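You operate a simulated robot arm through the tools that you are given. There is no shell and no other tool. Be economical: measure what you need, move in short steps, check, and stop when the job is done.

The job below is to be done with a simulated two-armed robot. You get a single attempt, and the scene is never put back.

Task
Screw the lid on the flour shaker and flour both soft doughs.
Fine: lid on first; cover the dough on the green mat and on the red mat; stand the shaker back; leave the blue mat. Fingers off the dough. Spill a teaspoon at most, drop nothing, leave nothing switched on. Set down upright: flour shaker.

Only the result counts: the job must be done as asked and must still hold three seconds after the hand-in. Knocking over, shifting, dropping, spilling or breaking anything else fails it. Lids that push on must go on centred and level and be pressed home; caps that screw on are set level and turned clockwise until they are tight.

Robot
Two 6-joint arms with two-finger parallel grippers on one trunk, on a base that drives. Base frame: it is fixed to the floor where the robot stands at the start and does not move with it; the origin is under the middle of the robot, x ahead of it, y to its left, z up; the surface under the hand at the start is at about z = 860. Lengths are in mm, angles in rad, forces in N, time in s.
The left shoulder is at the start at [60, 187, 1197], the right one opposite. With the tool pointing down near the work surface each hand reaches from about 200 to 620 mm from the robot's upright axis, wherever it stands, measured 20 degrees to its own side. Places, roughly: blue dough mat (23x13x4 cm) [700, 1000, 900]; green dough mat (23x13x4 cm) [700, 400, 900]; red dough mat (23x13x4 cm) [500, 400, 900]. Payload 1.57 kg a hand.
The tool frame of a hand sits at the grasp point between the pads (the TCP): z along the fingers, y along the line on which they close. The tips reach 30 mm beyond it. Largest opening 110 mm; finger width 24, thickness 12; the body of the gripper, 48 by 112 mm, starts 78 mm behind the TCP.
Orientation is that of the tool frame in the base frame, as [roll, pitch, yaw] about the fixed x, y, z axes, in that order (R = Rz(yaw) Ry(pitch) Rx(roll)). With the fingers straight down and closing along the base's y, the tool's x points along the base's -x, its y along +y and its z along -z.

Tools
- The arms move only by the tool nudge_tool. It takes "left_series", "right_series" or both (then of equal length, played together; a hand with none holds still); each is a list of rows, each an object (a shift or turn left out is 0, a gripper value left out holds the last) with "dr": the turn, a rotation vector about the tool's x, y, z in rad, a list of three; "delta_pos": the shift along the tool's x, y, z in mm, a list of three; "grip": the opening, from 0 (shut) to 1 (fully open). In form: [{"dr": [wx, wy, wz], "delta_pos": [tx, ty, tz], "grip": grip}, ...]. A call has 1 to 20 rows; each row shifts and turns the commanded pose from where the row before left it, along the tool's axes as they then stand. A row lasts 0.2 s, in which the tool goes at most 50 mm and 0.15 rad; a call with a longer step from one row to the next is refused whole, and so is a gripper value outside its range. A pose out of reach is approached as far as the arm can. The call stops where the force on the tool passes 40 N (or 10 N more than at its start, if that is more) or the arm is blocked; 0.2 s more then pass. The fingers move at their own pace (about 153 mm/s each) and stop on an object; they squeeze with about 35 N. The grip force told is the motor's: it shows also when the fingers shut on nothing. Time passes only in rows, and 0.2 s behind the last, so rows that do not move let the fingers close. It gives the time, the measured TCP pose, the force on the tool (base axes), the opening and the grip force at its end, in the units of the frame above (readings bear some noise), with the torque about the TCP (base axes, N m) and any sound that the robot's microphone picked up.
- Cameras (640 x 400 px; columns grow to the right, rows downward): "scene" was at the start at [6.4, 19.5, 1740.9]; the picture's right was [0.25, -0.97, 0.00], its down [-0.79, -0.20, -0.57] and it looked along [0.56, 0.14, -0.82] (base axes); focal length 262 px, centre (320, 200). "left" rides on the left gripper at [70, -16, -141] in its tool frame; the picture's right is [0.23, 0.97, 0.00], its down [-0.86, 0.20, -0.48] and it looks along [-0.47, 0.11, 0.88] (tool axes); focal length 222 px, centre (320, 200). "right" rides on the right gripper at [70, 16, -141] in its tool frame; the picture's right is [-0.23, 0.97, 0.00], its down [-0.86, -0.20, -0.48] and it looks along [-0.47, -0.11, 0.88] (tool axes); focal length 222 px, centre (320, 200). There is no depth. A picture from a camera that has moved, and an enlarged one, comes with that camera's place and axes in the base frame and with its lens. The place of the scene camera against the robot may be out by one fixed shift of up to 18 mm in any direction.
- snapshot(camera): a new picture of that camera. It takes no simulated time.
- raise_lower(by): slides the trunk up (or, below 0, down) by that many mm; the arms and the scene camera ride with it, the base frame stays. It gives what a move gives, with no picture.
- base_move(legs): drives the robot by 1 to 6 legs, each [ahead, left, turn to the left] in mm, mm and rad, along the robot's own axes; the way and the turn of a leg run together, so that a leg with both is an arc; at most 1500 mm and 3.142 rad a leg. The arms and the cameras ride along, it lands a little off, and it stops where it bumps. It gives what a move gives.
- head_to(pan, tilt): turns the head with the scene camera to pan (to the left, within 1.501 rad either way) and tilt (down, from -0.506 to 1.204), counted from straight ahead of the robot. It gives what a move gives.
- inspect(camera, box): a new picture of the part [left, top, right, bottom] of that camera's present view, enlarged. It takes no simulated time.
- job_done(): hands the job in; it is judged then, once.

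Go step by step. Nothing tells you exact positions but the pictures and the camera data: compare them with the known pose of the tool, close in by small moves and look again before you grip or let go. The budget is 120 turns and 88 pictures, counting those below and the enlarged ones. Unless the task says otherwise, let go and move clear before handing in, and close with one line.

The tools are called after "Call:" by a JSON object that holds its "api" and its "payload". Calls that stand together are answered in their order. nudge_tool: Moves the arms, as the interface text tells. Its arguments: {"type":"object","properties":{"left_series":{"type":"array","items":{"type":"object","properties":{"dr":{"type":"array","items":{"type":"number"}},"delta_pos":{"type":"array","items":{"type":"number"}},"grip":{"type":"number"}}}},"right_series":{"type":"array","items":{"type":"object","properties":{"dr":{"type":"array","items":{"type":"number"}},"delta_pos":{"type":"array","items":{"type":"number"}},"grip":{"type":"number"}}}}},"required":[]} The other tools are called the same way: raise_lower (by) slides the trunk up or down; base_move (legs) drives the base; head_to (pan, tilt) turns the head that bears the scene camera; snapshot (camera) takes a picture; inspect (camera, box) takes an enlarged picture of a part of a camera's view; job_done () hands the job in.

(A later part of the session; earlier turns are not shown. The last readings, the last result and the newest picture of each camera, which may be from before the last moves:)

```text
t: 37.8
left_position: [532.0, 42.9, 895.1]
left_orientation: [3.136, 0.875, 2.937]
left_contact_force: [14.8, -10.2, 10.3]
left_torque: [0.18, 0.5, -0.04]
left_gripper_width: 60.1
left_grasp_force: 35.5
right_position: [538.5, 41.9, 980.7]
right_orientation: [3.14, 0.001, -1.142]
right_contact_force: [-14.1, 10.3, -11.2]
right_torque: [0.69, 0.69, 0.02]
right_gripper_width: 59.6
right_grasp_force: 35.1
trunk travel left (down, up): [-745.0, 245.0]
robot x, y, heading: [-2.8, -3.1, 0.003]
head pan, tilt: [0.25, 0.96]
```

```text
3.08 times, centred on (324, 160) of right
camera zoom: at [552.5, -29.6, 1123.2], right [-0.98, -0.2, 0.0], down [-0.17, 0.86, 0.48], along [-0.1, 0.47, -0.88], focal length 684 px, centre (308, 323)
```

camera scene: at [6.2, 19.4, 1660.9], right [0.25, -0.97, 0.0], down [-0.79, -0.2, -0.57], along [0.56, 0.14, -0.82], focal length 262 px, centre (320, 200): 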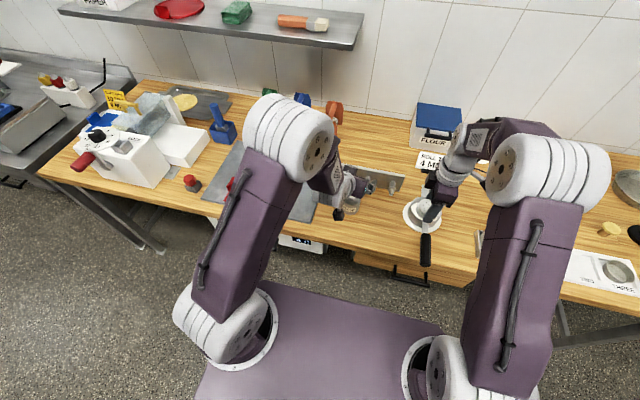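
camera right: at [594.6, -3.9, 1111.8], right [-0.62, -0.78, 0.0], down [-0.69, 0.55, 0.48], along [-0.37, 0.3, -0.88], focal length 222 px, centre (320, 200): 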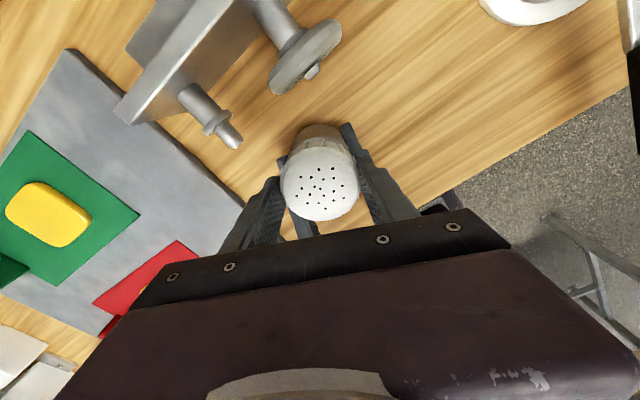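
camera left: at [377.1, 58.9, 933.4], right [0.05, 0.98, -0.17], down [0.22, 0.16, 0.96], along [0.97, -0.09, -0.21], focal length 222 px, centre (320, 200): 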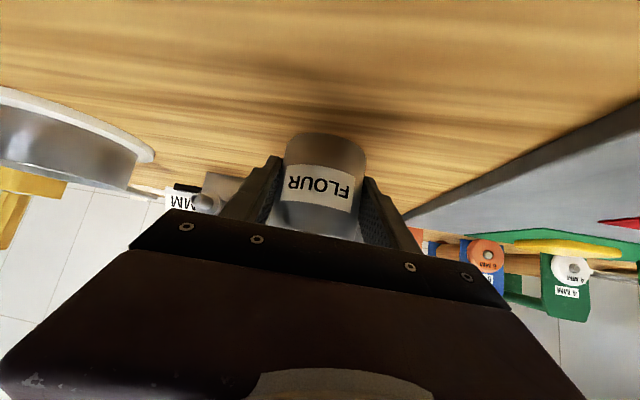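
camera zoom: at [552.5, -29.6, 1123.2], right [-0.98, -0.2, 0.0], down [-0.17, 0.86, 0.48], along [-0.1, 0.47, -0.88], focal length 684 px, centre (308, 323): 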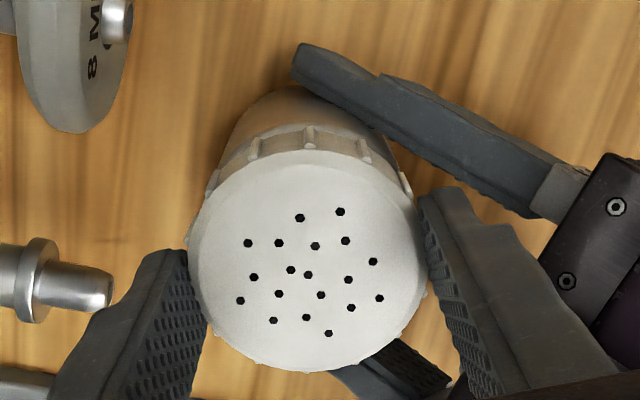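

The lid has stayed on the neck and slipped in the fingers, with the hand pulling up on it. It looks level and over the neck, so I'll open the right fingers to release the stress and see where it sits.

Call:
{"api": "nudge_tool", "payload": {"right_series": [{"grip": 0.6}, {"grip": 0.7}, {}, {}]}}

Call:
{"api": "inspect", "payload": {"camera": "right", "box": [240, 80, 400, 240]}}

Call:
{"api": "inspect", "payload": {"camera": "scene", "box": [325, 160, 389, 200]}}

```text
t: 38.8
left_position: [531.9, 43.5, 894.6]
left_orientation: [3.137, 0.872, 2.936]
left_contact_force: [-0.9, 0.0, -3.3]
left_torque: [0.01, 0.02, -0.02]
left_gripper_width: 59.8
left_grasp_force: 34.8
right_position: [539.4, 40.7, 979.7]
right_orientation: [3.14, 0.0, -1.143]
right_contact_force: [0.1, 0.2, -0.6]
right_torque: [0.01, 0.05, -0.01]
right_gripper_width: 77.1
right_grasp_force: 0.2
trunk travel left (down, up): [-745.0, 245.0]
robot x, y, heading: [1.2, 3.1, 0.003]
head pan, tilt: [0.25, 0.96]
```

```text
2.50 times, centred on (320, 160) of right
camera zoom: at [552.8, -29.9, 1123.3], right [-0.98, -0.2, 0.0], down [-0.17, 0.86, 0.48], along [-0.09, 0.47, -0.88], focal length 555 px, centre (320, 300)
```

zoom: 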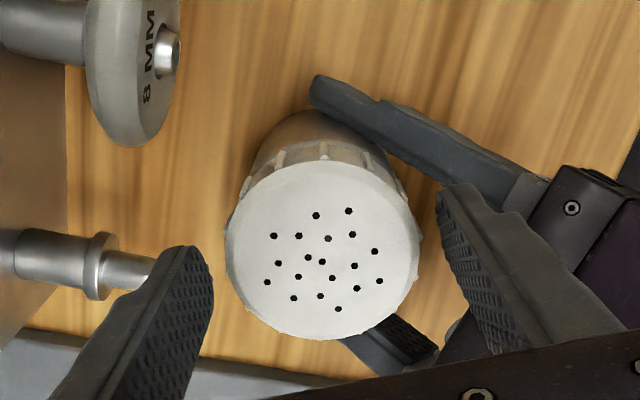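

```text
10.00 times, centred on (357, 180) of scene
camera zoom: at [6.8, 19.5, 1660.9], right [0.25, -0.97, 0.0], down [-0.79, -0.2, -0.57], along [0.56, 0.14, -0.82], focal length 2615 px, centre (-50, 400)
```

zoom: 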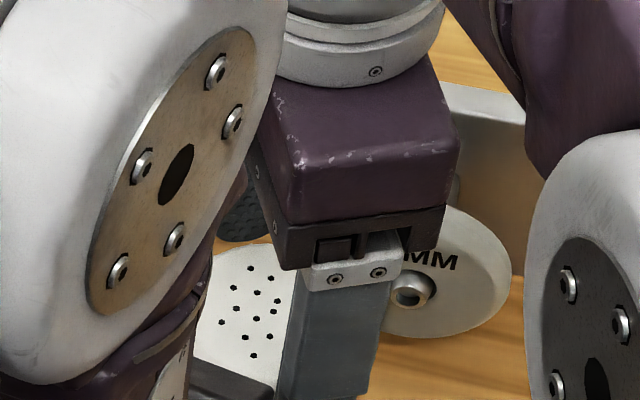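

The lid sits level and centred on the neck, with no stress. I'll regrip its upper rim, fix the small offset and make the first clockwise stroke.

Call:
{"api": "nudge_tool", "payload": {"right_series": [{"delta_pos": [-2, 0, 1], "grip": 0.7}, {"grip": 0.5}, {"grip": 0.4}, {"grip": 0.4}, {"dr": [0, 0, 0.15], "delta_pos": [0, 0, 0.5]}, {"dr": [0, 0, 0.15], "delta_pos": [0, 0, 0.5]}, {"dr": [0, 0, 0.15], "delta_pos": [0, 0, 0.5]}, {"dr": [0, 0, 0.15], "delta_pos": [0, 0, 0.3]}, {"dr": [0, 0, 0.15], "delta_pos": [0, 0, 0.3]}, {"dr": [0, 0, 0.15], "delta_pos": [0, 0, 0.3]}, {}, {}]}}

Call:
{"api": "inspect", "payload": {"camera": "right", "box": [240, 80, 400, 240]}}

```text
t: 41.4
left_position: [531.9, 45.7, 895.6]
left_orientation: [3.137, 0.871, 2.939]
left_contact_force: [-7.5, 27.6, -27.9]
left_torque: [-1.26, -2.28, -0.16]
left_gripper_width: 60.1
left_grasp_force: 34.8
right_position: [538.4, 41.2, 978.4]
right_orientation: [-3.139, -0.004, -2.044]
right_contact_force: [7.0, -28.5, 24.5]
right_torque: [-0.96, 1.85, 0.39]
right_gripper_width: 59.7
right_grasp_force: 34.7
trunk travel left (down, up): [-745.0, 245.0]
robot x, y, heading: [1.0, 2.1, -0.001]
head pan, tilt: [0.25, 0.96]
```

```text
2.50 times, centred on (320, 160) of right
camera zoom: at [492.7, -13.7, 1120.7], right [-0.76, 0.65, 0.0], down [0.57, 0.67, 0.48], along [0.31, 0.36, -0.88], focal length 555 px, centre (320, 300)
```

zoom: 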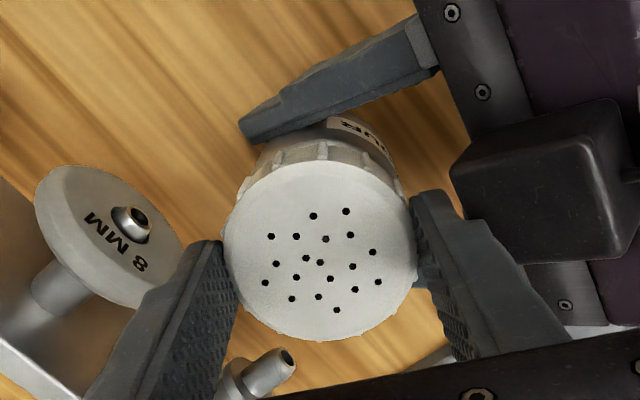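

The torques show the right rear finger touching the block on top of the left hand, so the hands are badly arranged. I'll open the right hand slightly, lift it clear and regrip the shaker with the left hand coming in from the left side.

Call:
{"api": "nudge_tool", "payload": {"right_series": [{"delta_pos": [0, 0, -2], "grip": 0.58}, {"delta_pos": [0, 0, -3], "grip": 0.6}, {"delta_pos": [0, 0, -15]}, {"delta_pos": [0, 0, -40]}, {"delta_pos": [0, 0, -40]}, {}]}}

Call:
{"api": "snapshot", "payload": {"camera": "right"}}

```text
t: 42.2
left_position: [534.7, 42.0, 899.6]
left_orientation: [3.136, 0.885, 2.934]
left_contact_force: [-4.5, 1.7, -0.4]
left_torque: [-0.2, -0.46, -0.06]
left_gripper_width: 60.3
left_grasp_force: 34.7
right_position: [542.1, 40.2, 985.2]
right_orientation: [-3.128, 0.001, -2.042]
right_contact_force: [5.1, -1.0, -2.2]
right_torque: [0.0, 0.09, 0.14]
right_gripper_width: 61.7
right_grasp_force: 0.1
trunk travel left (down, up): [-745.0, 245.0]
robot x, y, heading: [-1.9, 1.6, 0.002]
head pan, tilt: [0.25, 0.96]
stopped in row 3 (left hand): the force on the tool passed its limit at 61 N (the readings are from after the stop); the commanded pose is now the measured one
```

```text
51 pictures are left
camera right: at [494.2, -14.0, 1127.1], right [-0.76, 0.65, -0.01], down [0.56, 0.67, 0.48], along [0.32, 0.36, -0.88], focal length 222 px, centre (320, 200)
```

right: 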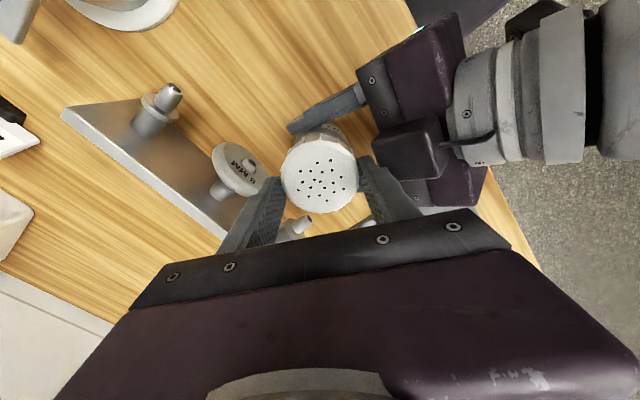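

The shaker came up about 4 mm because the fingers hadn't opened enough. I'll open further while shifting forward so the rear finger stays off the block, then lift away.

Call:
{"api": "nudge_tool", "payload": {"right_series": [{"grip": 0.62, "delta_pos": [0, -2, 0]}, {"grip": 0.65, "delta_pos": [0, -3, 0]}, {}, {}]}}

```text
t: 43.2
left_position: [535.0, 42.3, 899.7]
left_orientation: [3.136, 0.886, 2.933]
left_contact_force: [-0.2, 1.2, -5.3]
left_torque: [-0.12, -0.16, -0.05]
left_gripper_width: 60.2
left_grasp_force: 35.1
right_position: [546.6, 38.6, 984.7]
right_orientation: [-3.132, 0.0, -2.041]
right_contact_force: [0.4, -0.4, 2.6]
right_torque: [0.09, 0.2, 0.05]
right_gripper_width: 71.1
right_grasp_force: 0.1
trunk travel left (down, up): [-745.0, 245.0]
robot x, y, heading: [1.8, 1.8, -0.002]
head pan, tilt: [0.25, 0.96]
```

The fingers are free of the lid, so I'll lift the right hand straight up.

Call:
{"api": "nudge_tool", "payload": {"right_series": [{"delta_pos": [0, 0, -5]}, {"delta_pos": [0, 0, -10]}, {"delta_pos": [0, 0, -20]}, {"delta_pos": [0, 0, -40]}, {"delta_pos": [0, 0, -40]}, {}]}}

Call:
{"api": "snapshot", "payload": {"camera": "right"}}

Call:
{"api": "snapshot", "payload": {"camera": "left"}}

```text
t: 44.6
left_position: [533.7, 42.4, 898.3]
left_orientation: [3.138, 0.887, 2.932]
left_contact_force: [0.5, 0.7, -2.3]
left_torque: [0.0, -0.01, 0.01]
left_gripper_width: 60.1
left_grasp_force: 35.2
right_position: [536.7, 36.6, 1097.0]
right_orientation: [-3.131, -0.001, -2.041]
right_contact_force: [0.5, -0.2, -0.2]
right_torque: [0.01, -0.01, 0.0]
right_gripper_width: 71.4
right_grasp_force: 0.1
right hand out of reach, approached as far as the arm can: row 5
trunk travel left (down, up): [-745.0, 245.0]
robot x, y, heading: [-0.7, 1.1, 0.006]
head pan, tilt: [0.25, 0.96]
```

```text
50 pictures are left
camera right: at [489.3, -18.7, 1240.0], right [-0.76, 0.64, -0.01], down [0.56, 0.67, 0.48], along [0.32, 0.36, -0.88], focal length 222 px, centre (320, 200)
```

right: 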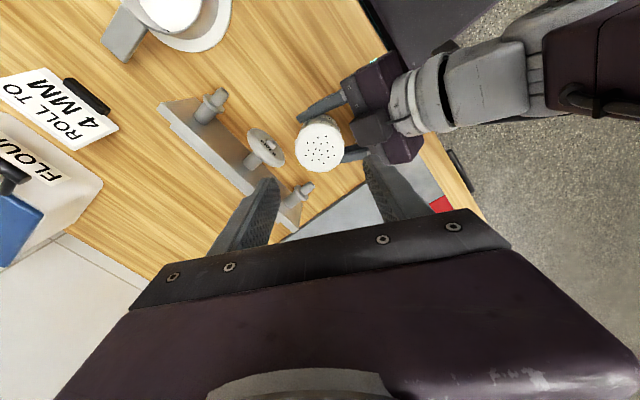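

```text
49 pictures are left
camera left: at [379.8, 57.6, 935.2], right [0.06, 0.98, -0.17], down [0.21, 0.16, 0.97], along [0.98, -0.09, -0.19], focal length 222 px, centre (320, 200)
```

left: 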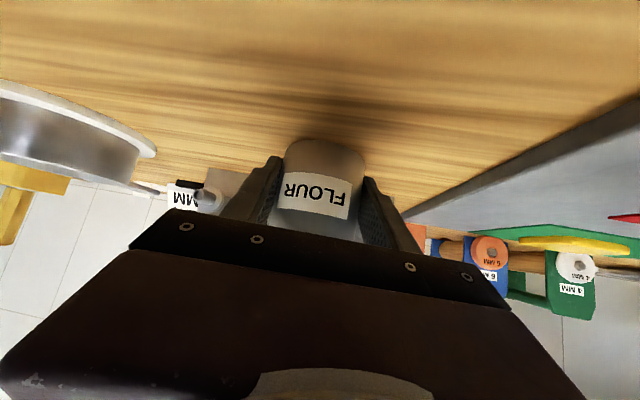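

The lid stayed on. The shaker seems to have come up several mm, so I'll lower the left hand in small steps until it rests on the table.

Call:
{"api": "nudge_tool", "payload": {"left_series": [{"delta_pos": [1.55, 0, 1.27]}, {"delta_pos": [1.55, 0, 1.27]}, {}, {}]}}

Call:
{"api": "inspect", "payload": {"camera": "left", "box": [200, 110, 440, 260]}}

```text
t: 45.6
left_position: [534.1, 41.6, 896.1]
left_orientation: [3.136, 0.888, 2.931]
left_contact_force: [0.7, 0.2, -3.2]
left_torque: [-0.01, 0.03, -0.01]
left_gripper_width: 60.1
left_grasp_force: 35.5
right_position: [536.2, 36.4, 1098.0]
right_orientation: [-3.131, 0.0, -2.044]
right_contact_force: [-0.3, -0.1, 0.3]
right_torque: [0.01, 0.03, -0.02]
right_gripper_width: 71.4
right_grasp_force: 0.0
trunk travel left (down, up): [-745.0, 245.0]
robot x, y, heading: [-2.7, 1.3, 0.003]
head pan, tilt: [0.25, 0.96]
```

```text
2.67 times, centred on (320, 185) of left
camera zoom: at [379.5, 57.7, 931.7], right [0.06, 0.98, -0.17], down [0.21, 0.16, 0.97], along [0.98, -0.09, -0.19], focal length 592 px, centre (320, 240)
```

zoom: 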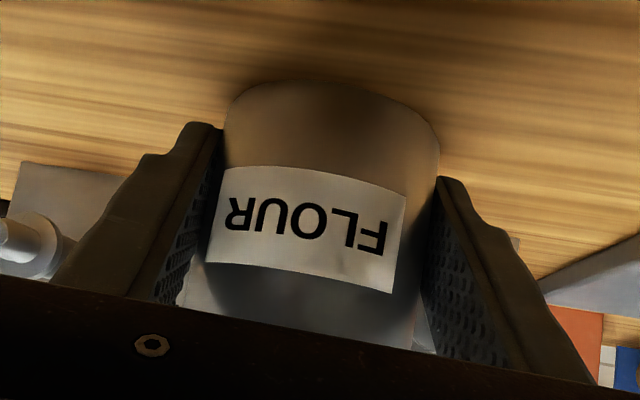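

The hand is still carrying the shaker's 3 N weight. I'll lower a bit more.

Call:
{"api": "nudge_tool", "payload": {"left_series": [{"delta_pos": [1.15, 0, 0.95]}, {"delta_pos": [1.15, 0, 0.95]}, {}, {}]}}

```text
t: 46.6
left_position: [534.5, 40.3, 892.5]
left_orientation: [3.137, 0.885, 2.932]
left_contact_force: [0.1, -0.1, -3.0]
left_torque: [-0.04, 0.04, 0.02]
left_gripper_width: 60.4
left_grasp_force: 34.8
right_position: [536.2, 36.1, 1097.6]
right_orientation: [-3.131, 0.0, -2.042]
right_contact_force: [-0.8, -0.9, 0.1]
right_torque: [0.01, 0.01, -0.01]
right_gripper_width: 71.3
right_grasp_force: 0.0
trunk travel left (down, up): [-745.0, 245.0]
robot x, y, heading: [-1.1, -2.5, -0.002]
head pan, tilt: [0.25, 0.96]
```

Call:
{"api": "nudge_tool", "payload": {"left_series": [{"delta_pos": [1.15, 0, 0.95]}, {"delta_pos": [0.8, 0, 0.65]}, {}, {}]}}

Call:
{"api": "inspect", "payload": {"camera": "scene", "box": [310, 160, 390, 210]}}

```text
t: 47.6
left_position: [533.9, 42.3, 889.3]
left_orientation: [3.138, 0.888, 2.933]
left_contact_force: [-0.3, 0.1, -0.5]
left_torque: [-0.04, 0.04, 0.04]
left_gripper_width: 59.8
left_grasp_force: 35.2
right_position: [536.4, 37.3, 1097.1]
right_orientation: [-3.13, 0.0, -2.044]
right_contact_force: [-0.3, -0.3, 0.0]
right_torque: [-0.02, -0.01, 0.02]
right_gripper_width: 71.5
right_grasp_force: 0.0
trunk travel left (down, up): [-745.0, 245.0]
robot x, y, heading: [1.5, -1.8, 0.003]
head pan, tilt: [0.25, 0.96]
```

```text
8.00 times, centred on (350, 185) of scene
camera zoom: at [6.6, 19.4, 1660.9], right [0.25, -0.97, 0.0], down [-0.79, -0.2, -0.57], along [0.56, 0.14, -0.82], focal length 2092 px, centre (80, 320)
```

zoom: 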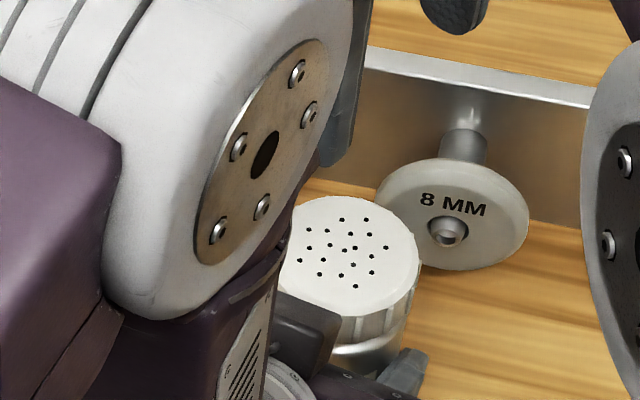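

The shaker stands on the table again with its lid on. I'll release it with the left hand, move the right hand away, lift the left clear and turn it so it points more to the right.

Call:
{"api": "nudge_tool", "payload": {"right_series": [{"delta_pos": [45, 0, 0]}, {"delta_pos": [45, 0, 0]}, {"delta_pos": [45, 0, 0]}, {"delta_pos": [30, 0, 0]}, {}, {}, {}, {}, {}, {}, {}], "left_series": [{"grip": 0.7}, {"grip": 1.0}, {"grip": 1.0}, {}, {"delta_pos": [8, 0, -6]}, {"delta_pos": [-7.8, 0, -6.3]}, {"delta_pos": [-19.4, 0, -15.8]}, {"delta_pos": [-31, 0, -25.3]}, {"delta_pos": [-31, 0, -25.3]}, {"delta_pos": [-19.4, 0, -15.8]}, {}]}}

Call:
{"api": "inspect", "payload": {"camera": "scene", "box": [310, 150, 438, 230]}}

```text
t: 50.0
left_position: [524.3, 43.7, 1028.1]
left_orientation: [3.136, 0.885, 2.932]
left_contact_force: [-0.1, -0.5, 0.3]
left_torque: [0.02, 0.0, -0.05]
left_gripper_width: 109.9
left_grasp_force: 0.1
right_position: [461.7, -113.5, 1096.5]
right_orientation: [-3.13, 0.001, -2.041]
right_contact_force: [1.3, -0.3, 0.6]
right_torque: [0.0, -0.02, -0.03]
right_gripper_width: 71.7
right_grasp_force: 0.0
trunk travel left (down, up): [-745.0, 245.0]
robot x, y, heading: [-2.2, 1.0, -0.001]
head pan, tilt: [0.25, 0.96]
```

```text
5.00 times, centred on (374, 190) of scene
camera zoom: at [6.9, 19.4, 1660.9], right [0.25, -0.97, 0.0], down [-0.79, -0.2, -0.57], along [0.56, 0.14, -0.82], focal length 1308 px, centre (50, 250)
```

zoom: 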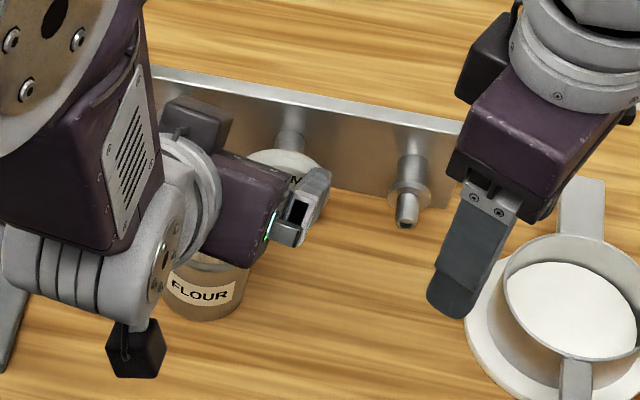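

The shaker is standing upright. I'll yaw the left hand by 1 rad so it approaches from the left.

Call:
{"api": "nudge_tool", "payload": {"left_series": [{"dr": [0.111, 0, 0.0904]}, {"dr": [0.111, 0, 0.0904]}, {"dr": [0.111, 0, 0.0904]}, {"dr": [0.111, 0, 0.0904]}, {"dr": [0.111, 0, 0.0904]}, {"dr": [0.111, 0, 0.0904]}, {"dr": [0.111, 0, 0.0904]}, {}]}}

Call:
{"api": "snapshot", "payload": {"camera": "left"}}

Call:
{"api": "snapshot", "payload": {"camera": "scene"}}

```text
t: 51.8
left_position: [525.3, 43.2, 1027.6]
left_orientation: [3.137, 0.884, 1.932]
left_contact_force: [-0.4, 0.0, -0.4]
left_torque: [0.0, 0.0, 0.02]
left_gripper_width: 110.0
left_grasp_force: 0.1
right_position: [460.3, -112.4, 1096.5]
right_orientation: [-3.131, -0.001, -2.042]
right_contact_force: [0.2, 0.3, 0.7]
right_torque: [0.02, -0.02, -0.03]
right_gripper_width: 71.6
right_grasp_force: 0.0
trunk travel left (down, up): [-745.0, 245.0]
robot x, y, heading: [4.2, 1.0, -0.004]
head pan, tilt: [0.25, 0.96]
```

```text
45 pictures are left
camera left: at [453.3, 182.0, 1064.6], right [0.86, 0.48, -0.17], down [0.25, -0.09, 0.97], along [0.45, -0.87, -0.2], focal length 222 px, centre (320, 200)
```

left: 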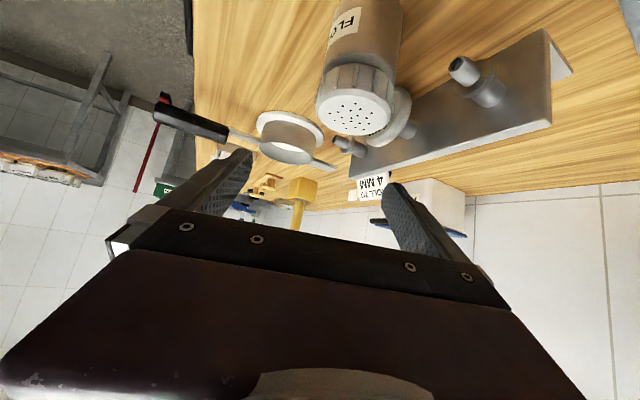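

```text
44 pictures are left
camera scene: at [5.9, 19.1, 1660.9], right [0.25, -0.97, 0.0], down [-0.79, -0.2, -0.57], along [0.56, 0.14, -0.82], focal length 262 px, centre (320, 200)
```

scene: 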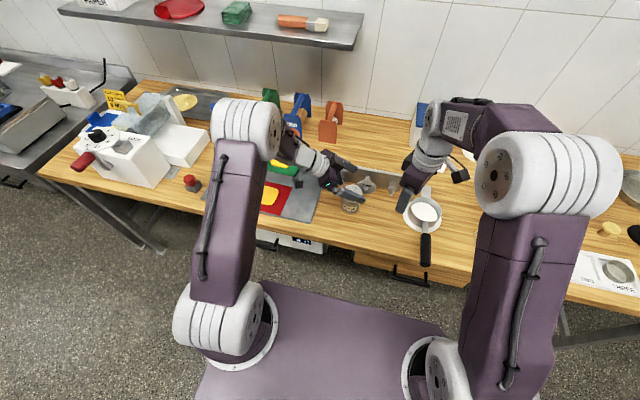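

The left hand now comes from the left with plenty of room. I'll measure the shaker from both hand cameras.

Call:
{"api": "inspect", "payload": {"camera": "left", "box": [280, 0, 440, 150]}}

Call:
{"api": "snapshot", "payload": {"camera": "right"}}

```text
2.67 times, centred on (360, 75) of left
camera zoom: at [453.3, 182.0, 1064.6], right [0.86, 0.48, -0.17], down [0.25, -0.09, 0.97], along [0.45, -0.87, -0.2], focal length 592 px, centre (213, 533)
```

zoom: 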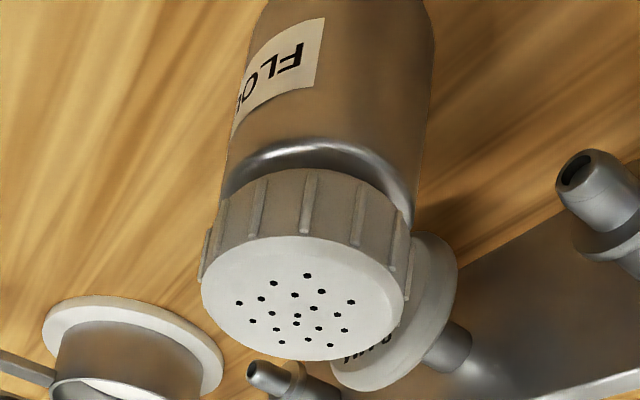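

```text
42 pictures are left
camera right: at [412.5, -167.7, 1239.1], right [-0.76, 0.64, -0.01], down [0.56, 0.67, 0.48], along [0.32, 0.36, -0.88], focal length 222 px, centre (320, 200)
```

right: 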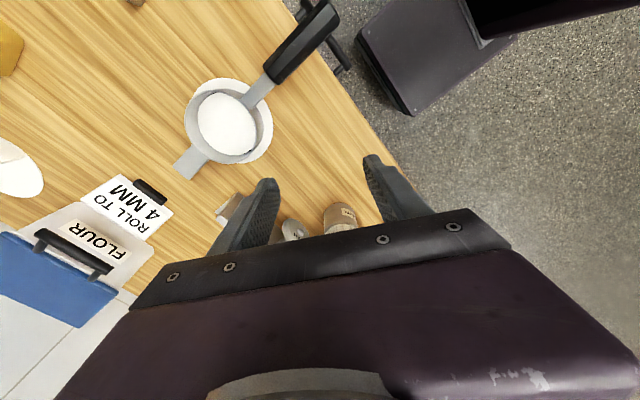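

The lid is at [539.6, 45, 955] and still has turns to go. One peg of the bar is near the outer left finger, so I'll narrow the opening to about 79 mm, move above and look.

Call:
{"api": "nudge_tool", "payload": {"left_series": [{"delta_pos": [6.6, 14.1, -8], "grip": 0.72}, {"delta_pos": [16, 0, 13.1]}, {"delta_pos": [16, 0, 13.1]}, {}]}}

Call:
{"api": "snapshot", "payload": {"camera": "left"}}

```text
t: 52.8
left_position: [533.5, 58.3, 984.3]
left_orientation: [3.137, 0.884, 1.931]
left_contact_force: [0.2, -0.5, 0.3]
left_torque: [-0.02, 0.0, 0.0]
left_gripper_width: 79.0
left_grasp_force: 0.0
right_position: [460.0, -112.7, 1096.1]
right_orientation: [-3.129, 0.0, -2.041]
right_contact_force: [-0.1, -0.1, 0.2]
right_torque: [0.0, -0.01, 0.02]
right_gripper_width: 71.3
right_grasp_force: 0.0
trunk travel left (down, up): [-745.0, 245.0]
robot x, y, heading: [0.6, -1.7, 0.0]
head pan, tilt: [0.25, 0.96]
```

```text
41 pictures are left
camera left: at [462.2, 197.2, 1021.6], right [0.86, 0.48, -0.17], down [0.24, -0.09, 0.97], along [0.45, -0.87, -0.2], focal length 222 px, centre (320, 200)
```

left: 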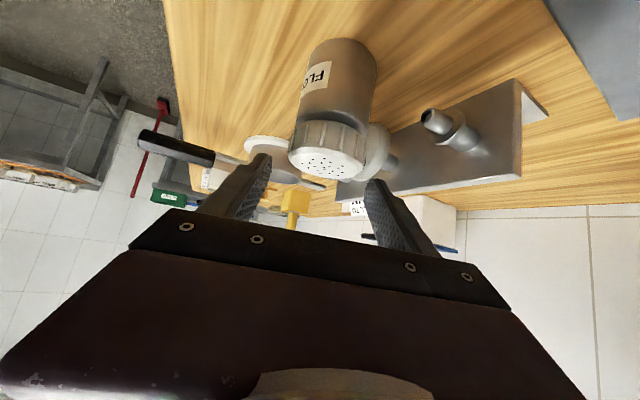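

The fingers are centred within about 2 mm and the peg is well clear. I'll descend and grip.

Call:
{"api": "nudge_tool", "payload": {"left_series": [{"delta_pos": [17.8, 1.5, 14.6]}, {"delta_pos": [17.8, 0, 14.6]}, {"delta_pos": [17.8, 0, 14.6]}, {"delta_pos": [17.5, 0, 14.3]}, {}, {"grip": 0.5}, {"grip": 0.45}, {"grip": 0.45}, {}]}}

Call:
{"api": "snapshot", "payload": {"camera": "left"}}

Call:
{"api": "inspect", "payload": {"camera": "scene", "box": [290, 130, 450, 230]}}

```text
t: 54.8
left_position: [535.8, 58.0, 894.1]
left_orientation: [3.139, 0.885, 1.931]
left_contact_force: [-0.1, 0.4, -0.3]
left_torque: [0.0, 0.02, -0.01]
left_gripper_width: 60.4
left_grasp_force: 35.0
right_position: [461.5, -112.1, 1096.4]
right_orientation: [-3.131, -0.001, -2.041]
right_contact_force: [-0.5, -0.4, 0.1]
right_torque: [0.01, 0.02, 0.01]
right_gripper_width: 71.7
right_grasp_force: 0.1
trunk travel left (down, up): [-745.0, 245.0]
robot x, y, heading: [2.0, -0.1, 0.002]
head pan, tilt: [0.25, 0.96]
```

```text
40 pictures are left
camera left: at [464.9, 196.1, 929.5], right [0.86, 0.48, -0.17], down [0.25, -0.09, 0.97], along [0.45, -0.87, -0.2], focal length 222 px, centre (320, 200)
```

left: 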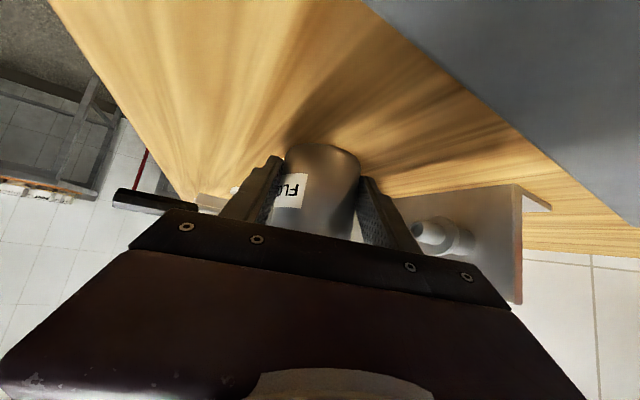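

```text
4.00 times, centred on (370, 180) of scene
camera zoom: at [6.7, 19.5, 1660.8], right [0.25, -0.97, 0.0], down [-0.79, -0.2, -0.57], along [0.56, 0.14, -0.82], focal length 1046 px, centre (120, 280)
```

zoom: 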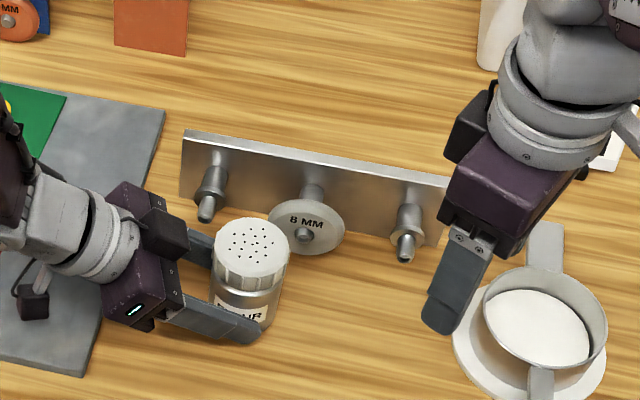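

The left hand holds the shaker well clear. I'll wind the right wrist counter-clockwise and bring it above the lid again.

Call:
{"api": "nudge_tool", "payload": {"right_series": [{"dr": [0, 0, -0.15], "grip": 0.72}, {"dr": [0, 0, -0.15]}, {"dr": [0, 0, -0.15]}, {"dr": [0, 0, -0.15]}, {"dr": [0, 0, -0.15]}, {"dr": [0, 0, -0.15]}, {"dr": [0, 0, -0.15]}, {"dr": [0, 0, -0.15]}, {"dr": [0, 0, -0.15]}, {"dr": [0, 0, -0.15]}, {"dr": [0, 0, -0.07]}, {"delta_pos": [0, -44, 9]}, {"delta_pos": [0, -44, 9]}, {"delta_pos": [0, -44, 9]}, {"delta_pos": [0, -44, 9]}, {}, {}]}}

Call:
{"api": "inspect", "payload": {"camera": "right", "box": [240, 80, 400, 240]}}

```text
t: 58.4
left_position: [535.7, 56.7, 892.4]
left_orientation: [3.141, 0.886, 1.931]
left_contact_force: [-0.6, -1.4, 0.1]
left_torque: [-0.11, 0.11, -0.02]
left_gripper_width: 60.6
left_grasp_force: 34.9
right_position: [538.4, 45.6, 1064.6]
right_orientation: [3.14, -0.01, -0.473]
right_contact_force: [0.3, -0.1, 0.9]
right_torque: [0.01, 0.02, 0.0]
right_gripper_width: 79.2
right_grasp_force: 0.1
trunk travel left (down, up): [-745.0, 245.0]
robot x, y, heading: [-0.2, -1.7, -0.004]
head pan, tilt: [0.25, 0.96]
```

```text
2.50 times, centred on (320, 160) of right
camera zoom: at [592.6, -0.4, 1207.4], right [-0.65, -0.76, 0.0], down [-0.67, 0.57, 0.47], along [-0.36, 0.3, -0.88], focal length 555 px, centre (320, 300)
```

zoom: 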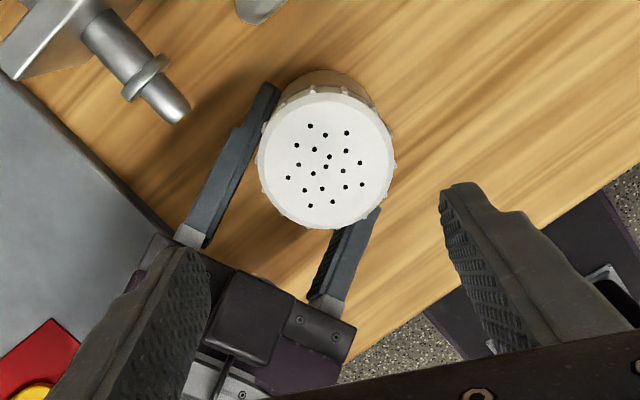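

The lid appears about 7 mm off toward the camera side, near [543, 39]. I'll correct and descend partway, then check again.

Call:
{"api": "nudge_tool", "payload": {"right_series": [{"delta_pos": [6.8, 3.5, 0]}, {"delta_pos": [0, 0, 25]}, {"delta_pos": [0, 0, 25]}, {}, {}]}}

Call:
{"api": "inspect", "payload": {"camera": "right", "box": [240, 80, 400, 240]}}

```text
t: 59.6
left_position: [535.6, 57.3, 893.1]
left_orientation: [3.137, 0.885, 1.932]
left_contact_force: [1.1, 0.1, -0.8]
left_torque: [-0.01, 0.06, 0.01]
left_gripper_width: 60.6
left_grasp_force: 34.7
right_position: [545.9, 37.9, 1013.2]
right_orientation: [-3.141, -0.01, -0.472]
right_contact_force: [-0.4, 1.6, -0.8]
right_torque: [0.01, 0.0, 0.01]
right_gripper_width: 79.1
right_grasp_force: 0.0
trunk travel left (down, up): [-745.0, 245.0]
robot x, y, heading: [-0.2, -3.5, 0.001]
head pan, tilt: [0.25, 0.96]
```

```text
2.50 times, centred on (320, 160) of right
camera zoom: at [598.9, -8.4, 1155.9], right [-0.65, -0.76, 0.0], down [-0.67, 0.57, 0.47], along [-0.36, 0.3, -0.88], focal length 555 px, centre (320, 300)
```

zoom: 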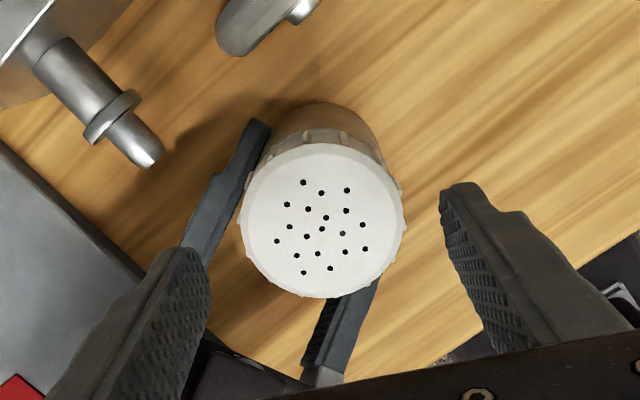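

Now the lid is only about 2 mm off. I'll correct that, go down to the rim and grip.

Call:
{"api": "nudge_tool", "payload": {"right_series": [{"delta_pos": [-2.2, -0.5, 15]}, {"delta_pos": [0, 0, 15]}, {"delta_pos": [0, 0, 4]}, {}, {"grip": 0.5}, {"grip": 0.4}, {"grip": 0.4}, {}]}}

Call:
{"api": "inspect", "payload": {"camera": "right", "box": [240, 80, 400, 240]}}

```text
t: 61.4
left_position: [535.2, 56.7, 892.1]
left_orientation: [3.138, 0.886, 1.934]
left_contact_force: [0.9, 2.8, 1.0]
left_torque: [-0.07, 0.12, 0.09]
left_gripper_width: 60.7
left_grasp_force: 34.8
right_position: [543.9, 40.2, 977.5]
right_orientation: [3.14, -0.01, -0.474]
right_contact_force: [-2.0, -3.4, 0.1]
right_torque: [-0.14, 0.04, -0.02]
right_gripper_width: 60.0
right_grasp_force: 34.8
trunk travel left (down, up): [-745.0, 245.0]
robot x, y, heading: [0.2, -1.1, -0.0]
head pan, tilt: [0.25, 0.96]
```

```text
2.50 times, centred on (320, 160) of right
camera zoom: at [597.2, -6.7, 1120.7], right [-0.65, -0.76, 0.0], down [-0.67, 0.57, 0.47], along [-0.36, 0.3, -0.88], focal length 555 px, centre (320, 300)
```

zoom: 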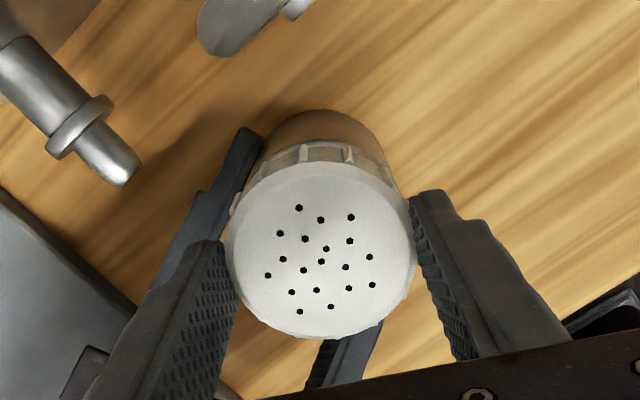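

The grip is centred. Now the first clockwise stroke.

Call:
{"api": "nudge_tool", "payload": {"right_series": [{"dr": [0, 0, 0.15], "delta_pos": [0, 0, 0.4]}, {"dr": [0, 0, 0.15], "delta_pos": [0, 0, 0.4]}, {"dr": [0, 0, 0.15], "delta_pos": [0, 0, 0.2]}, {"dr": [0, 0, 0.15], "delta_pos": [0, 0, 0.2]}, {"dr": [0, 0, 0.15], "delta_pos": [0, 0, 0.2]}, {"dr": [0, 0, 0.15], "delta_pos": [0, 0, 0.2]}, {"dr": [0, 0, 0.15], "delta_pos": [0, 0, 0.2]}, {"dr": [0, 0, 0.15], "delta_pos": [0, 0, 0.2]}, {"dr": [0, 0, 0.15], "delta_pos": [0, 0, 0.2]}, {"dr": [0, 0, 0.15], "delta_pos": [0, 0, 0.2]}, {}]}}

Call:
{"api": "inspect", "payload": {"camera": "scene", "box": [310, 150, 410, 212]}}

```text
t: 63.8
left_position: [535.9, 58.0, 893.1]
left_orientation: [3.137, 0.885, 1.931]
left_contact_force: [27.2, 2.1, -7.8]
left_torque: [0.54, 0.75, 0.56]
left_gripper_width: 60.4
left_grasp_force: 35.5
right_position: [543.1, 39.9, 975.7]
right_orientation: [-3.134, -0.006, -1.974]
right_contact_force: [-25.3, -0.1, 14.2]
right_torque: [-0.31, 1.17, 0.01]
right_gripper_width: 60.0
right_grasp_force: 35.1
trunk travel left (down, up): [-745.0, 245.0]
robot x, y, heading: [2.2, 2.4, -0.001]
head pan, tilt: [0.25, 0.96]
```

```text
6.40 times, centred on (360, 181) of scene
camera zoom: at [6.0, 20.0, 1660.9], right [0.25, -0.97, 0.0], down [-0.79, -0.2, -0.57], along [0.56, 0.14, -0.82], focal length 1674 px, centre (64, 322)
```

zoom: 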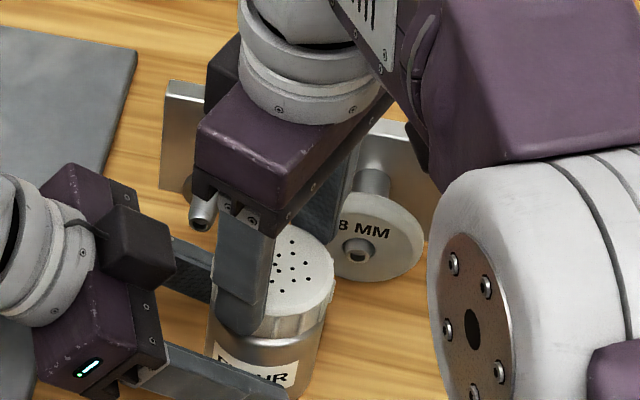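

The lid turned, but a side force shows the hand was about 2 mm off the axis. I'll open, recentre, wind back and stroke again in one cycle.

Call:
{"api": "nudge_tool", "payload": {"right_series": [{"grip": 0.64}, {"grip": 0.64, "delta_pos": [-0.4, 1.9, -1]}, {"dr": [0, 0, -0.15]}, {"dr": [0, 0, -0.15]}, {"dr": [0, 0, -0.15]}, {"dr": [0, 0, -0.15]}, {"dr": [0, 0, -0.15]}, {"dr": [0, 0, -0.15]}, {"dr": [0, 0, -0.15]}, {"grip": 0.45}, {"grip": 0.4}, {}, {"dr": [0, 0, 0.15]}, {"dr": [0, 0, 0.15], "delta_pos": [0, 0, 0.2]}, {"dr": [0, 0, 0.15], "delta_pos": [0, 0, 0.2]}, {"dr": [0, 0, 0.15], "delta_pos": [0, 0, 0.2]}, {"dr": [0, 0, 0.15], "delta_pos": [0, 0, 0.2]}, {"dr": [0, 0, 0.15], "delta_pos": [0, 0, 0.2]}, {"dr": [0, 0, 0.15], "delta_pos": [0, 0, 0.2]}, {}]}}

Call:
{"api": "inspect", "payload": {"camera": "scene", "box": [310, 150, 410, 212]}}

```text
t: 68.0
left_position: [535.0, 58.0, 892.6]
left_orientation: [3.136, 0.886, 1.934]
left_contact_force: [10.8, 8.6, -2.2]
left_torque: [-0.18, 0.27, 0.22]
left_gripper_width: 59.9
left_grasp_force: 34.7
right_position: [542.4, 41.0, 974.6]
right_orientation: [-3.13, -0.004, -1.973]
right_contact_force: [-10.2, -9.0, 6.0]
right_torque: [-0.61, 0.68, 0.06]
right_gripper_width: 60.4
right_grasp_force: 35.4
trunk travel left (down, up): [-745.0, 245.0]
robot x, y, heading: [-0.4, 1.6, -0.003]
head pan, tilt: [0.25, 0.96]
```

```text
6.40 times, centred on (360, 181) of scene
camera zoom: at [6.1, 19.3, 1660.9], right [0.25, -0.97, 0.0], down [-0.79, -0.2, -0.57], along [0.56, 0.14, -0.82], focal length 1674 px, centre (64, 322)
```

zoom: 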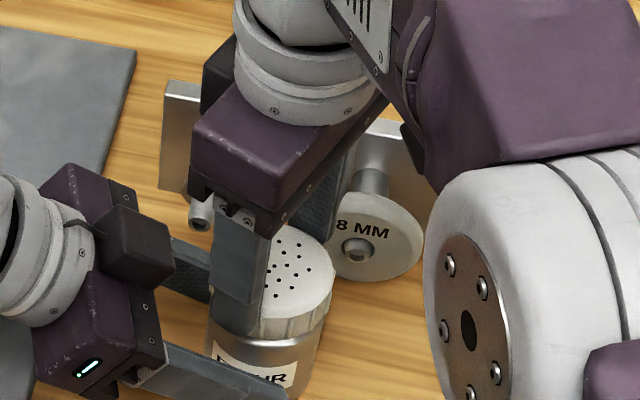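

The side force is falling and the lid turns freely. Another cycle with a slight recentring.

Call:
{"api": "nudge_tool", "payload": {"right_series": [{"grip": 0.64}, {"grip": 0.64, "delta_pos": [0.9, 0.3, 0]}, {"dr": [0, 0, -0.15]}, {"dr": [0, 0, -0.15]}, {"dr": [0, 0, -0.15]}, {"dr": [0, 0, -0.15]}, {"dr": [0, 0, -0.15]}, {"dr": [0, 0, -0.15]}, {"dr": [0, 0, -0.15]}, {"grip": 0.45}, {"grip": 0.4}, {}, {"dr": [0, 0, 0.15]}, {"dr": [0, 0, 0.15], "delta_pos": [0, 0, 0.2]}, {"dr": [0, 0, 0.15], "delta_pos": [0, 0, 0.2]}, {"dr": [0, 0, 0.15], "delta_pos": [0, 0, 0.2]}, {"dr": [0, 0, 0.15], "delta_pos": [0, 0, 0.2]}, {"dr": [0, 0, 0.15], "delta_pos": [0, 0, 0.2]}, {"dr": [0, 0, 0.15], "delta_pos": [0, 0, 0.2]}, {}]}}

```text
t: 72.2
left_position: [535.0, 57.1, 892.9]
left_orientation: [3.139, 0.884, 1.933]
left_contact_force: [-1.4, -0.5, 2.2]
left_torque: [-0.16, -0.23, -0.62]
left_gripper_width: 60.2
left_grasp_force: 35.0
right_position: [542.6, 38.4, 973.8]
right_orientation: [-3.131, -0.002, -1.972]
right_contact_force: [2.5, -0.6, 1.1]
right_torque: [-0.02, 0.04, 0.65]
right_gripper_width: 60.5
right_grasp_force: 34.9
trunk travel left (down, up): [-745.0, 245.0]
robot x, y, heading: [1.4, -1.7, -0.001]
head pan, tilt: [0.25, 0.96]
```

The forces are centred now and a 0.65 N·m reaction torque has appeared, so the lid is tightening. One more cycle to check.

Call:
{"api": "nudge_tool", "payload": {"right_series": [{"grip": 0.64}, {"grip": 0.64}, {"dr": [0, 0, -0.15]}, {"dr": [0, 0, -0.15]}, {"dr": [0, 0, -0.15]}, {"dr": [0, 0, -0.15]}, {"dr": [0, 0, -0.15]}, {"dr": [0, 0, -0.15]}, {"dr": [0, 0, -0.15]}, {"grip": 0.45}, {"grip": 0.4}, {}, {"dr": [0, 0, 0.15]}, {"dr": [0, 0, 0.15]}, {"dr": [0, 0, 0.15]}, {"dr": [0, 0, 0.15]}, {}]}}

Call:
{"api": "inspect", "payload": {"camera": "scene", "box": [310, 150, 410, 212]}}

```text
t: 75.8
left_position: [535.2, 58.0, 892.7]
left_orientation: [3.138, 0.883, 1.931]
left_contact_force: [5.8, 0.9, 0.8]
left_torque: [0.0, 0.16, -0.05]
left_gripper_width: 59.7
left_grasp_force: 34.9
right_position: [541.5, 39.8, 973.6]
right_orientation: [-3.135, -0.004, -1.525]
right_contact_force: [-5.7, -0.1, -0.6]
right_torque: [-0.01, 0.39, 0.21]
right_gripper_width: 60.7
right_grasp_force: 34.9
trunk travel left (down, up): [-745.0, 245.0]
robot x, y, heading: [4.5, 1.9, -0.005]
head pan, tilt: [0.25, 0.96]
```

```text
6.40 times, centred on (360, 181) of scene
camera zoom: at [6.7, 19.5, 1660.9], right [0.25, -0.97, 0.0], down [-0.79, -0.2, -0.57], along [0.56, 0.14, -0.82], focal length 1674 px, centre (64, 322)
```

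zoom: 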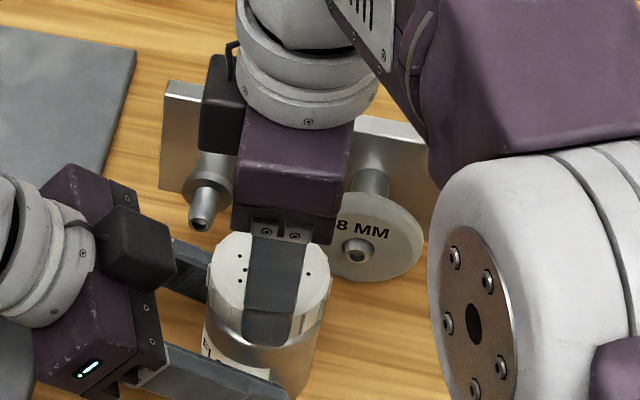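

The label has shifted, so the shaker body slipped in the left grip once the lid got tight. I'll continue this stroke and compare the torque and label.

Call:
{"api": "nudge_tool", "payload": {"right_series": [{"dr": [0, 0, 0.1]}, {"dr": [0, 0, 0.1]}, {"dr": [0, 0, 0.1]}, {"dr": [0, 0, 0.1]}]}}

Call:
{"api": "inspect", "payload": {"camera": "scene", "box": [335, 182, 375, 207]}}

```text
t: 76.8
left_position: [536.7, 57.8, 893.5]
left_orientation: [3.137, 0.885, 1.931]
left_contact_force: [18.3, 0.1, -2.8]
left_torque: [0.16, 0.72, -0.83]
left_gripper_width: 60.6
left_grasp_force: 34.9
right_position: [540.8, 40.5, 973.4]
right_orientation: [-3.135, -0.002, -1.922]
right_contact_force: [-17.5, 0.5, 2.6]
right_torque: [-0.13, 0.72, 1.15]
right_gripper_width: 60.0
right_grasp_force: 34.8
trunk travel left (down, up): [-745.0, 245.0]
robot x, y, heading: [1.1, -2.0, -0.002]
head pan, tilt: [0.25, 0.96]
```

```text
16.00 times, centred on (355, 194) of scene
camera zoom: at [6.7, 19.5, 1660.9], right [0.25, -0.97, 0.0], down [-0.79, -0.2, -0.57], along [0.56, 0.14, -0.82], focal length 4184 px, centre (-240, 288)
```

zoom: 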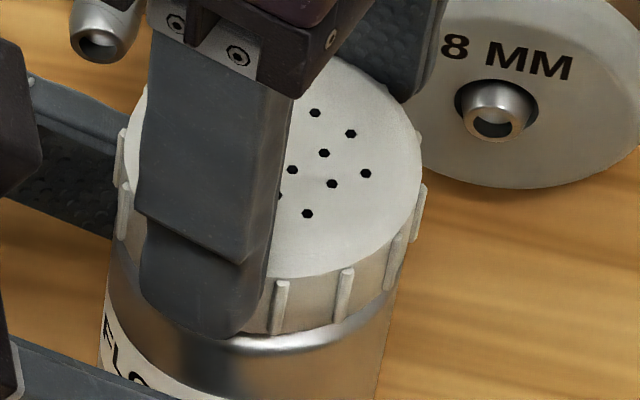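

The torque is now 1.15 N·m and the lid sits down on the shoulder, level. One last small turn will confirm it's tight.

Call:
{"api": "nudge_tool", "payload": {"right_series": [{"dr": [0, 0, 0.08]}, {"dr": [0, 0, 0.08]}]}}

Call:
{"api": "inspect", "payload": {"camera": "scene", "box": [335, 182, 375, 207]}}

```text
t: 77.4
left_position: [535.8, 57.8, 892.6]
left_orientation: [3.137, 0.886, 1.932]
left_contact_force: [24.2, -4.8, 0.5]
left_torque: [0.15, 1.21, -0.38]
left_gripper_width: 60.7
left_grasp_force: 35.0
right_position: [540.0, 39.6, 974.5]
right_orientation: [-3.136, -0.003, -2.083]
right_contact_force: [-24.0, 4.8, -0.4]
right_torque: [0.19, 0.71, 0.8]
right_gripper_width: 60.7
right_grasp_force: 34.8
trunk travel left (down, up): [-745.0, 245.0]
robot x, y, heading: [0.4, 2.7, -0.001]
head pan, tilt: [0.25, 0.96]
```

```text
16.00 times, centred on (355, 194) of scene
camera zoom: at [6.9, 19.5, 1660.9], right [0.25, -0.97, 0.0], down [-0.79, -0.2, -0.57], along [0.56, 0.14, -0.82], focal length 4184 px, centre (-240, 288)
```

zoom: 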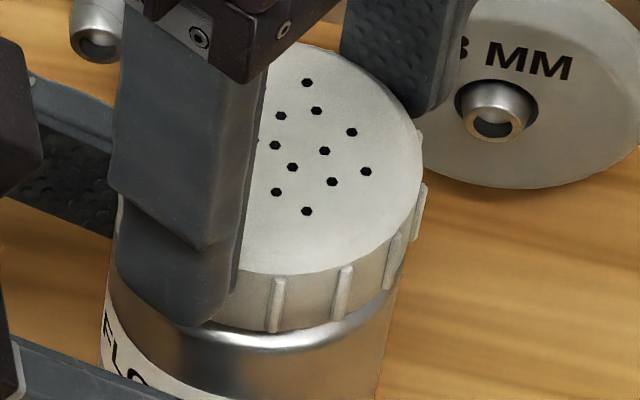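

The fingers now slip on a lid that no longer turns, so it is tight. I'll release the right hand, lift it and move it aside.

Call:
{"api": "nudge_tool", "payload": {"right_series": [{"grip": 0.66}, {"grip": 0.72}, {}, {"delta_pos": [0, 0, -15]}, {"delta_pos": [0, 0, -40]}, {"delta_pos": [0, 0, -40]}, {"delta_pos": [40, 0, 0]}, {"delta_pos": [40, 0, 0]}, {"delta_pos": [40, 0, 0]}, {"delta_pos": [40, 0, 0]}, {}]}}

Call:
{"api": "inspect", "payload": {"camera": "scene", "box": [310, 150, 410, 212]}}

```text
t: 79.8
left_position: [535.7, 57.0, 894.6]
left_orientation: [3.14, 0.886, 1.933]
left_contact_force: [-0.5, -1.7, 0.4]
left_torque: [-0.09, 0.0, -0.05]
left_gripper_width: 60.2
left_grasp_force: 35.0
right_position: [462.1, -100.5, 1072.2]
right_orientation: [-3.132, 0.0, -2.082]
right_contact_force: [-0.4, -0.3, -0.9]
right_torque: [0.0, 0.0, 0.0]
right_gripper_width: 78.9
right_grasp_force: 0.0
trunk travel left (down, up): [-745.0, 245.0]
robot x, y, heading: [-0.9, 0.5, 0.002]
head pan, tilt: [0.25, 0.96]
```

```text
6.40 times, centred on (360, 181) of scene
camera zoom: at [6.7, 20.2, 1660.9], right [0.25, -0.97, 0.0], down [-0.79, -0.2, -0.57], along [0.56, 0.14, -0.82], focal length 1674 px, centre (64, 322)
```

zoom: 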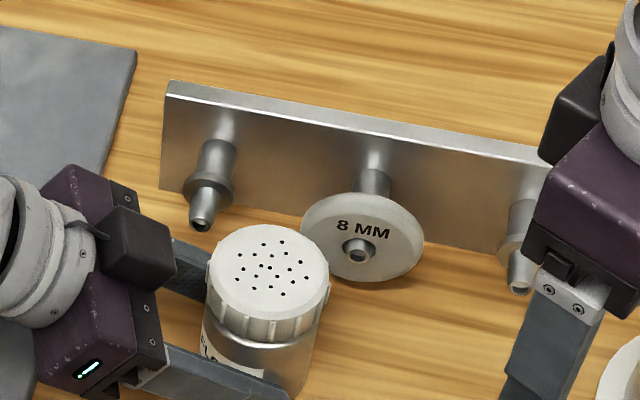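

The lid is fully on. Now I'll lift the shaker upright with the left hand and swing that hand to point straight ahead.

Call:
{"api": "nudge_tool", "payload": {"left_series": [{"delta_pos": [-8, 0, -6.5]}, {"delta_pos": [-29, 0, -23.8]}, {"delta_pos": [-29, 0, -23.8]}, {"delta_pos": [-29, 0, -23.8]}, {"delta_pos": [-29, 0, -23.8]}, {"delta_pos": [-16, 0, -13]}, {"dr": [-0.116, 0, -0.095]}, {"dr": [-0.116, 0, -0.095]}, {"dr": [-0.116, 0, -0.095]}, {"dr": [-0.116, 0, -0.095]}, {"dr": [-0.116, 0, -0.095]}, {"dr": [-0.116, 0, -0.095]}, {"dr": [-0.116, 0, -0.095]}, {"dr": [-0.116, 0, -0.095]}, {}]}}

Call:
{"api": "snapshot", "payload": {"camera": "scene"}}

```text
t: 83.0
left_position: [535.3, 58.7, 1075.0]
left_orientation: [3.141, 0.887, 3.131]
left_contact_force: [-0.1, 0.6, -2.1]
left_torque: [-0.02, 0.01, 0.02]
left_gripper_width: 60.2
left_grasp_force: 35.0
right_position: [461.4, -100.9, 1072.1]
right_orientation: [-3.132, -0.001, -2.083]
right_contact_force: [-0.4, 0.1, 0.2]
right_torque: [0.0, 0.0, -0.02]
right_gripper_width: 79.1
right_grasp_force: 0.0
trunk travel left (down, up): [-745.0, 245.0]
robot x, y, heading: [3.6, -2.1, 0.001]
head pan, tilt: [0.25, 0.96]
```

```text
29 pictures are left
camera scene: at [6.8, 20.0, 1660.9], right [0.25, -0.97, 0.0], down [-0.79, -0.2, -0.57], along [0.56, 0.14, -0.82], focal length 262 px, centre (320, 200)
```

scene: 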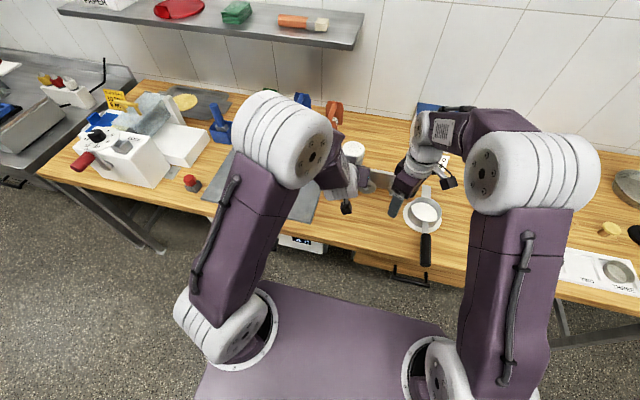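

The shaker is upright in the left hand. I'll drive back 180 mm and left 170 mm so the left arm can hold the hand level over the doughs.

Call:
{"api": "base_move", "payload": {"legs": [[-180, 0, 0], [0, 170, 0]]}}

```text
t: 85.5
left_position: [356.4, 227.8, 1075.2]
left_orientation: [3.138, 0.888, 3.127]
left_contact_force: [-0.4, -0.5, -2.6]
left_torque: [-0.02, 0.06, -0.01]
left_gripper_width: 60.0
left_grasp_force: 34.9
right_position: [283.6, 69.1, 1072.2]
right_orientation: [-3.132, 0.002, -2.084]
right_contact_force: [0.1, -0.1, 0.3]
right_torque: [0.01, -0.01, 0.0]
right_gripper_width: 79.2
right_grasp_force: 0.0
trunk travel left (down, up): [-745.0, 245.0]
robot x, y, heading: [-177.6, 170.8, -0.003]
head pan, tilt: [0.25, 0.96]
```

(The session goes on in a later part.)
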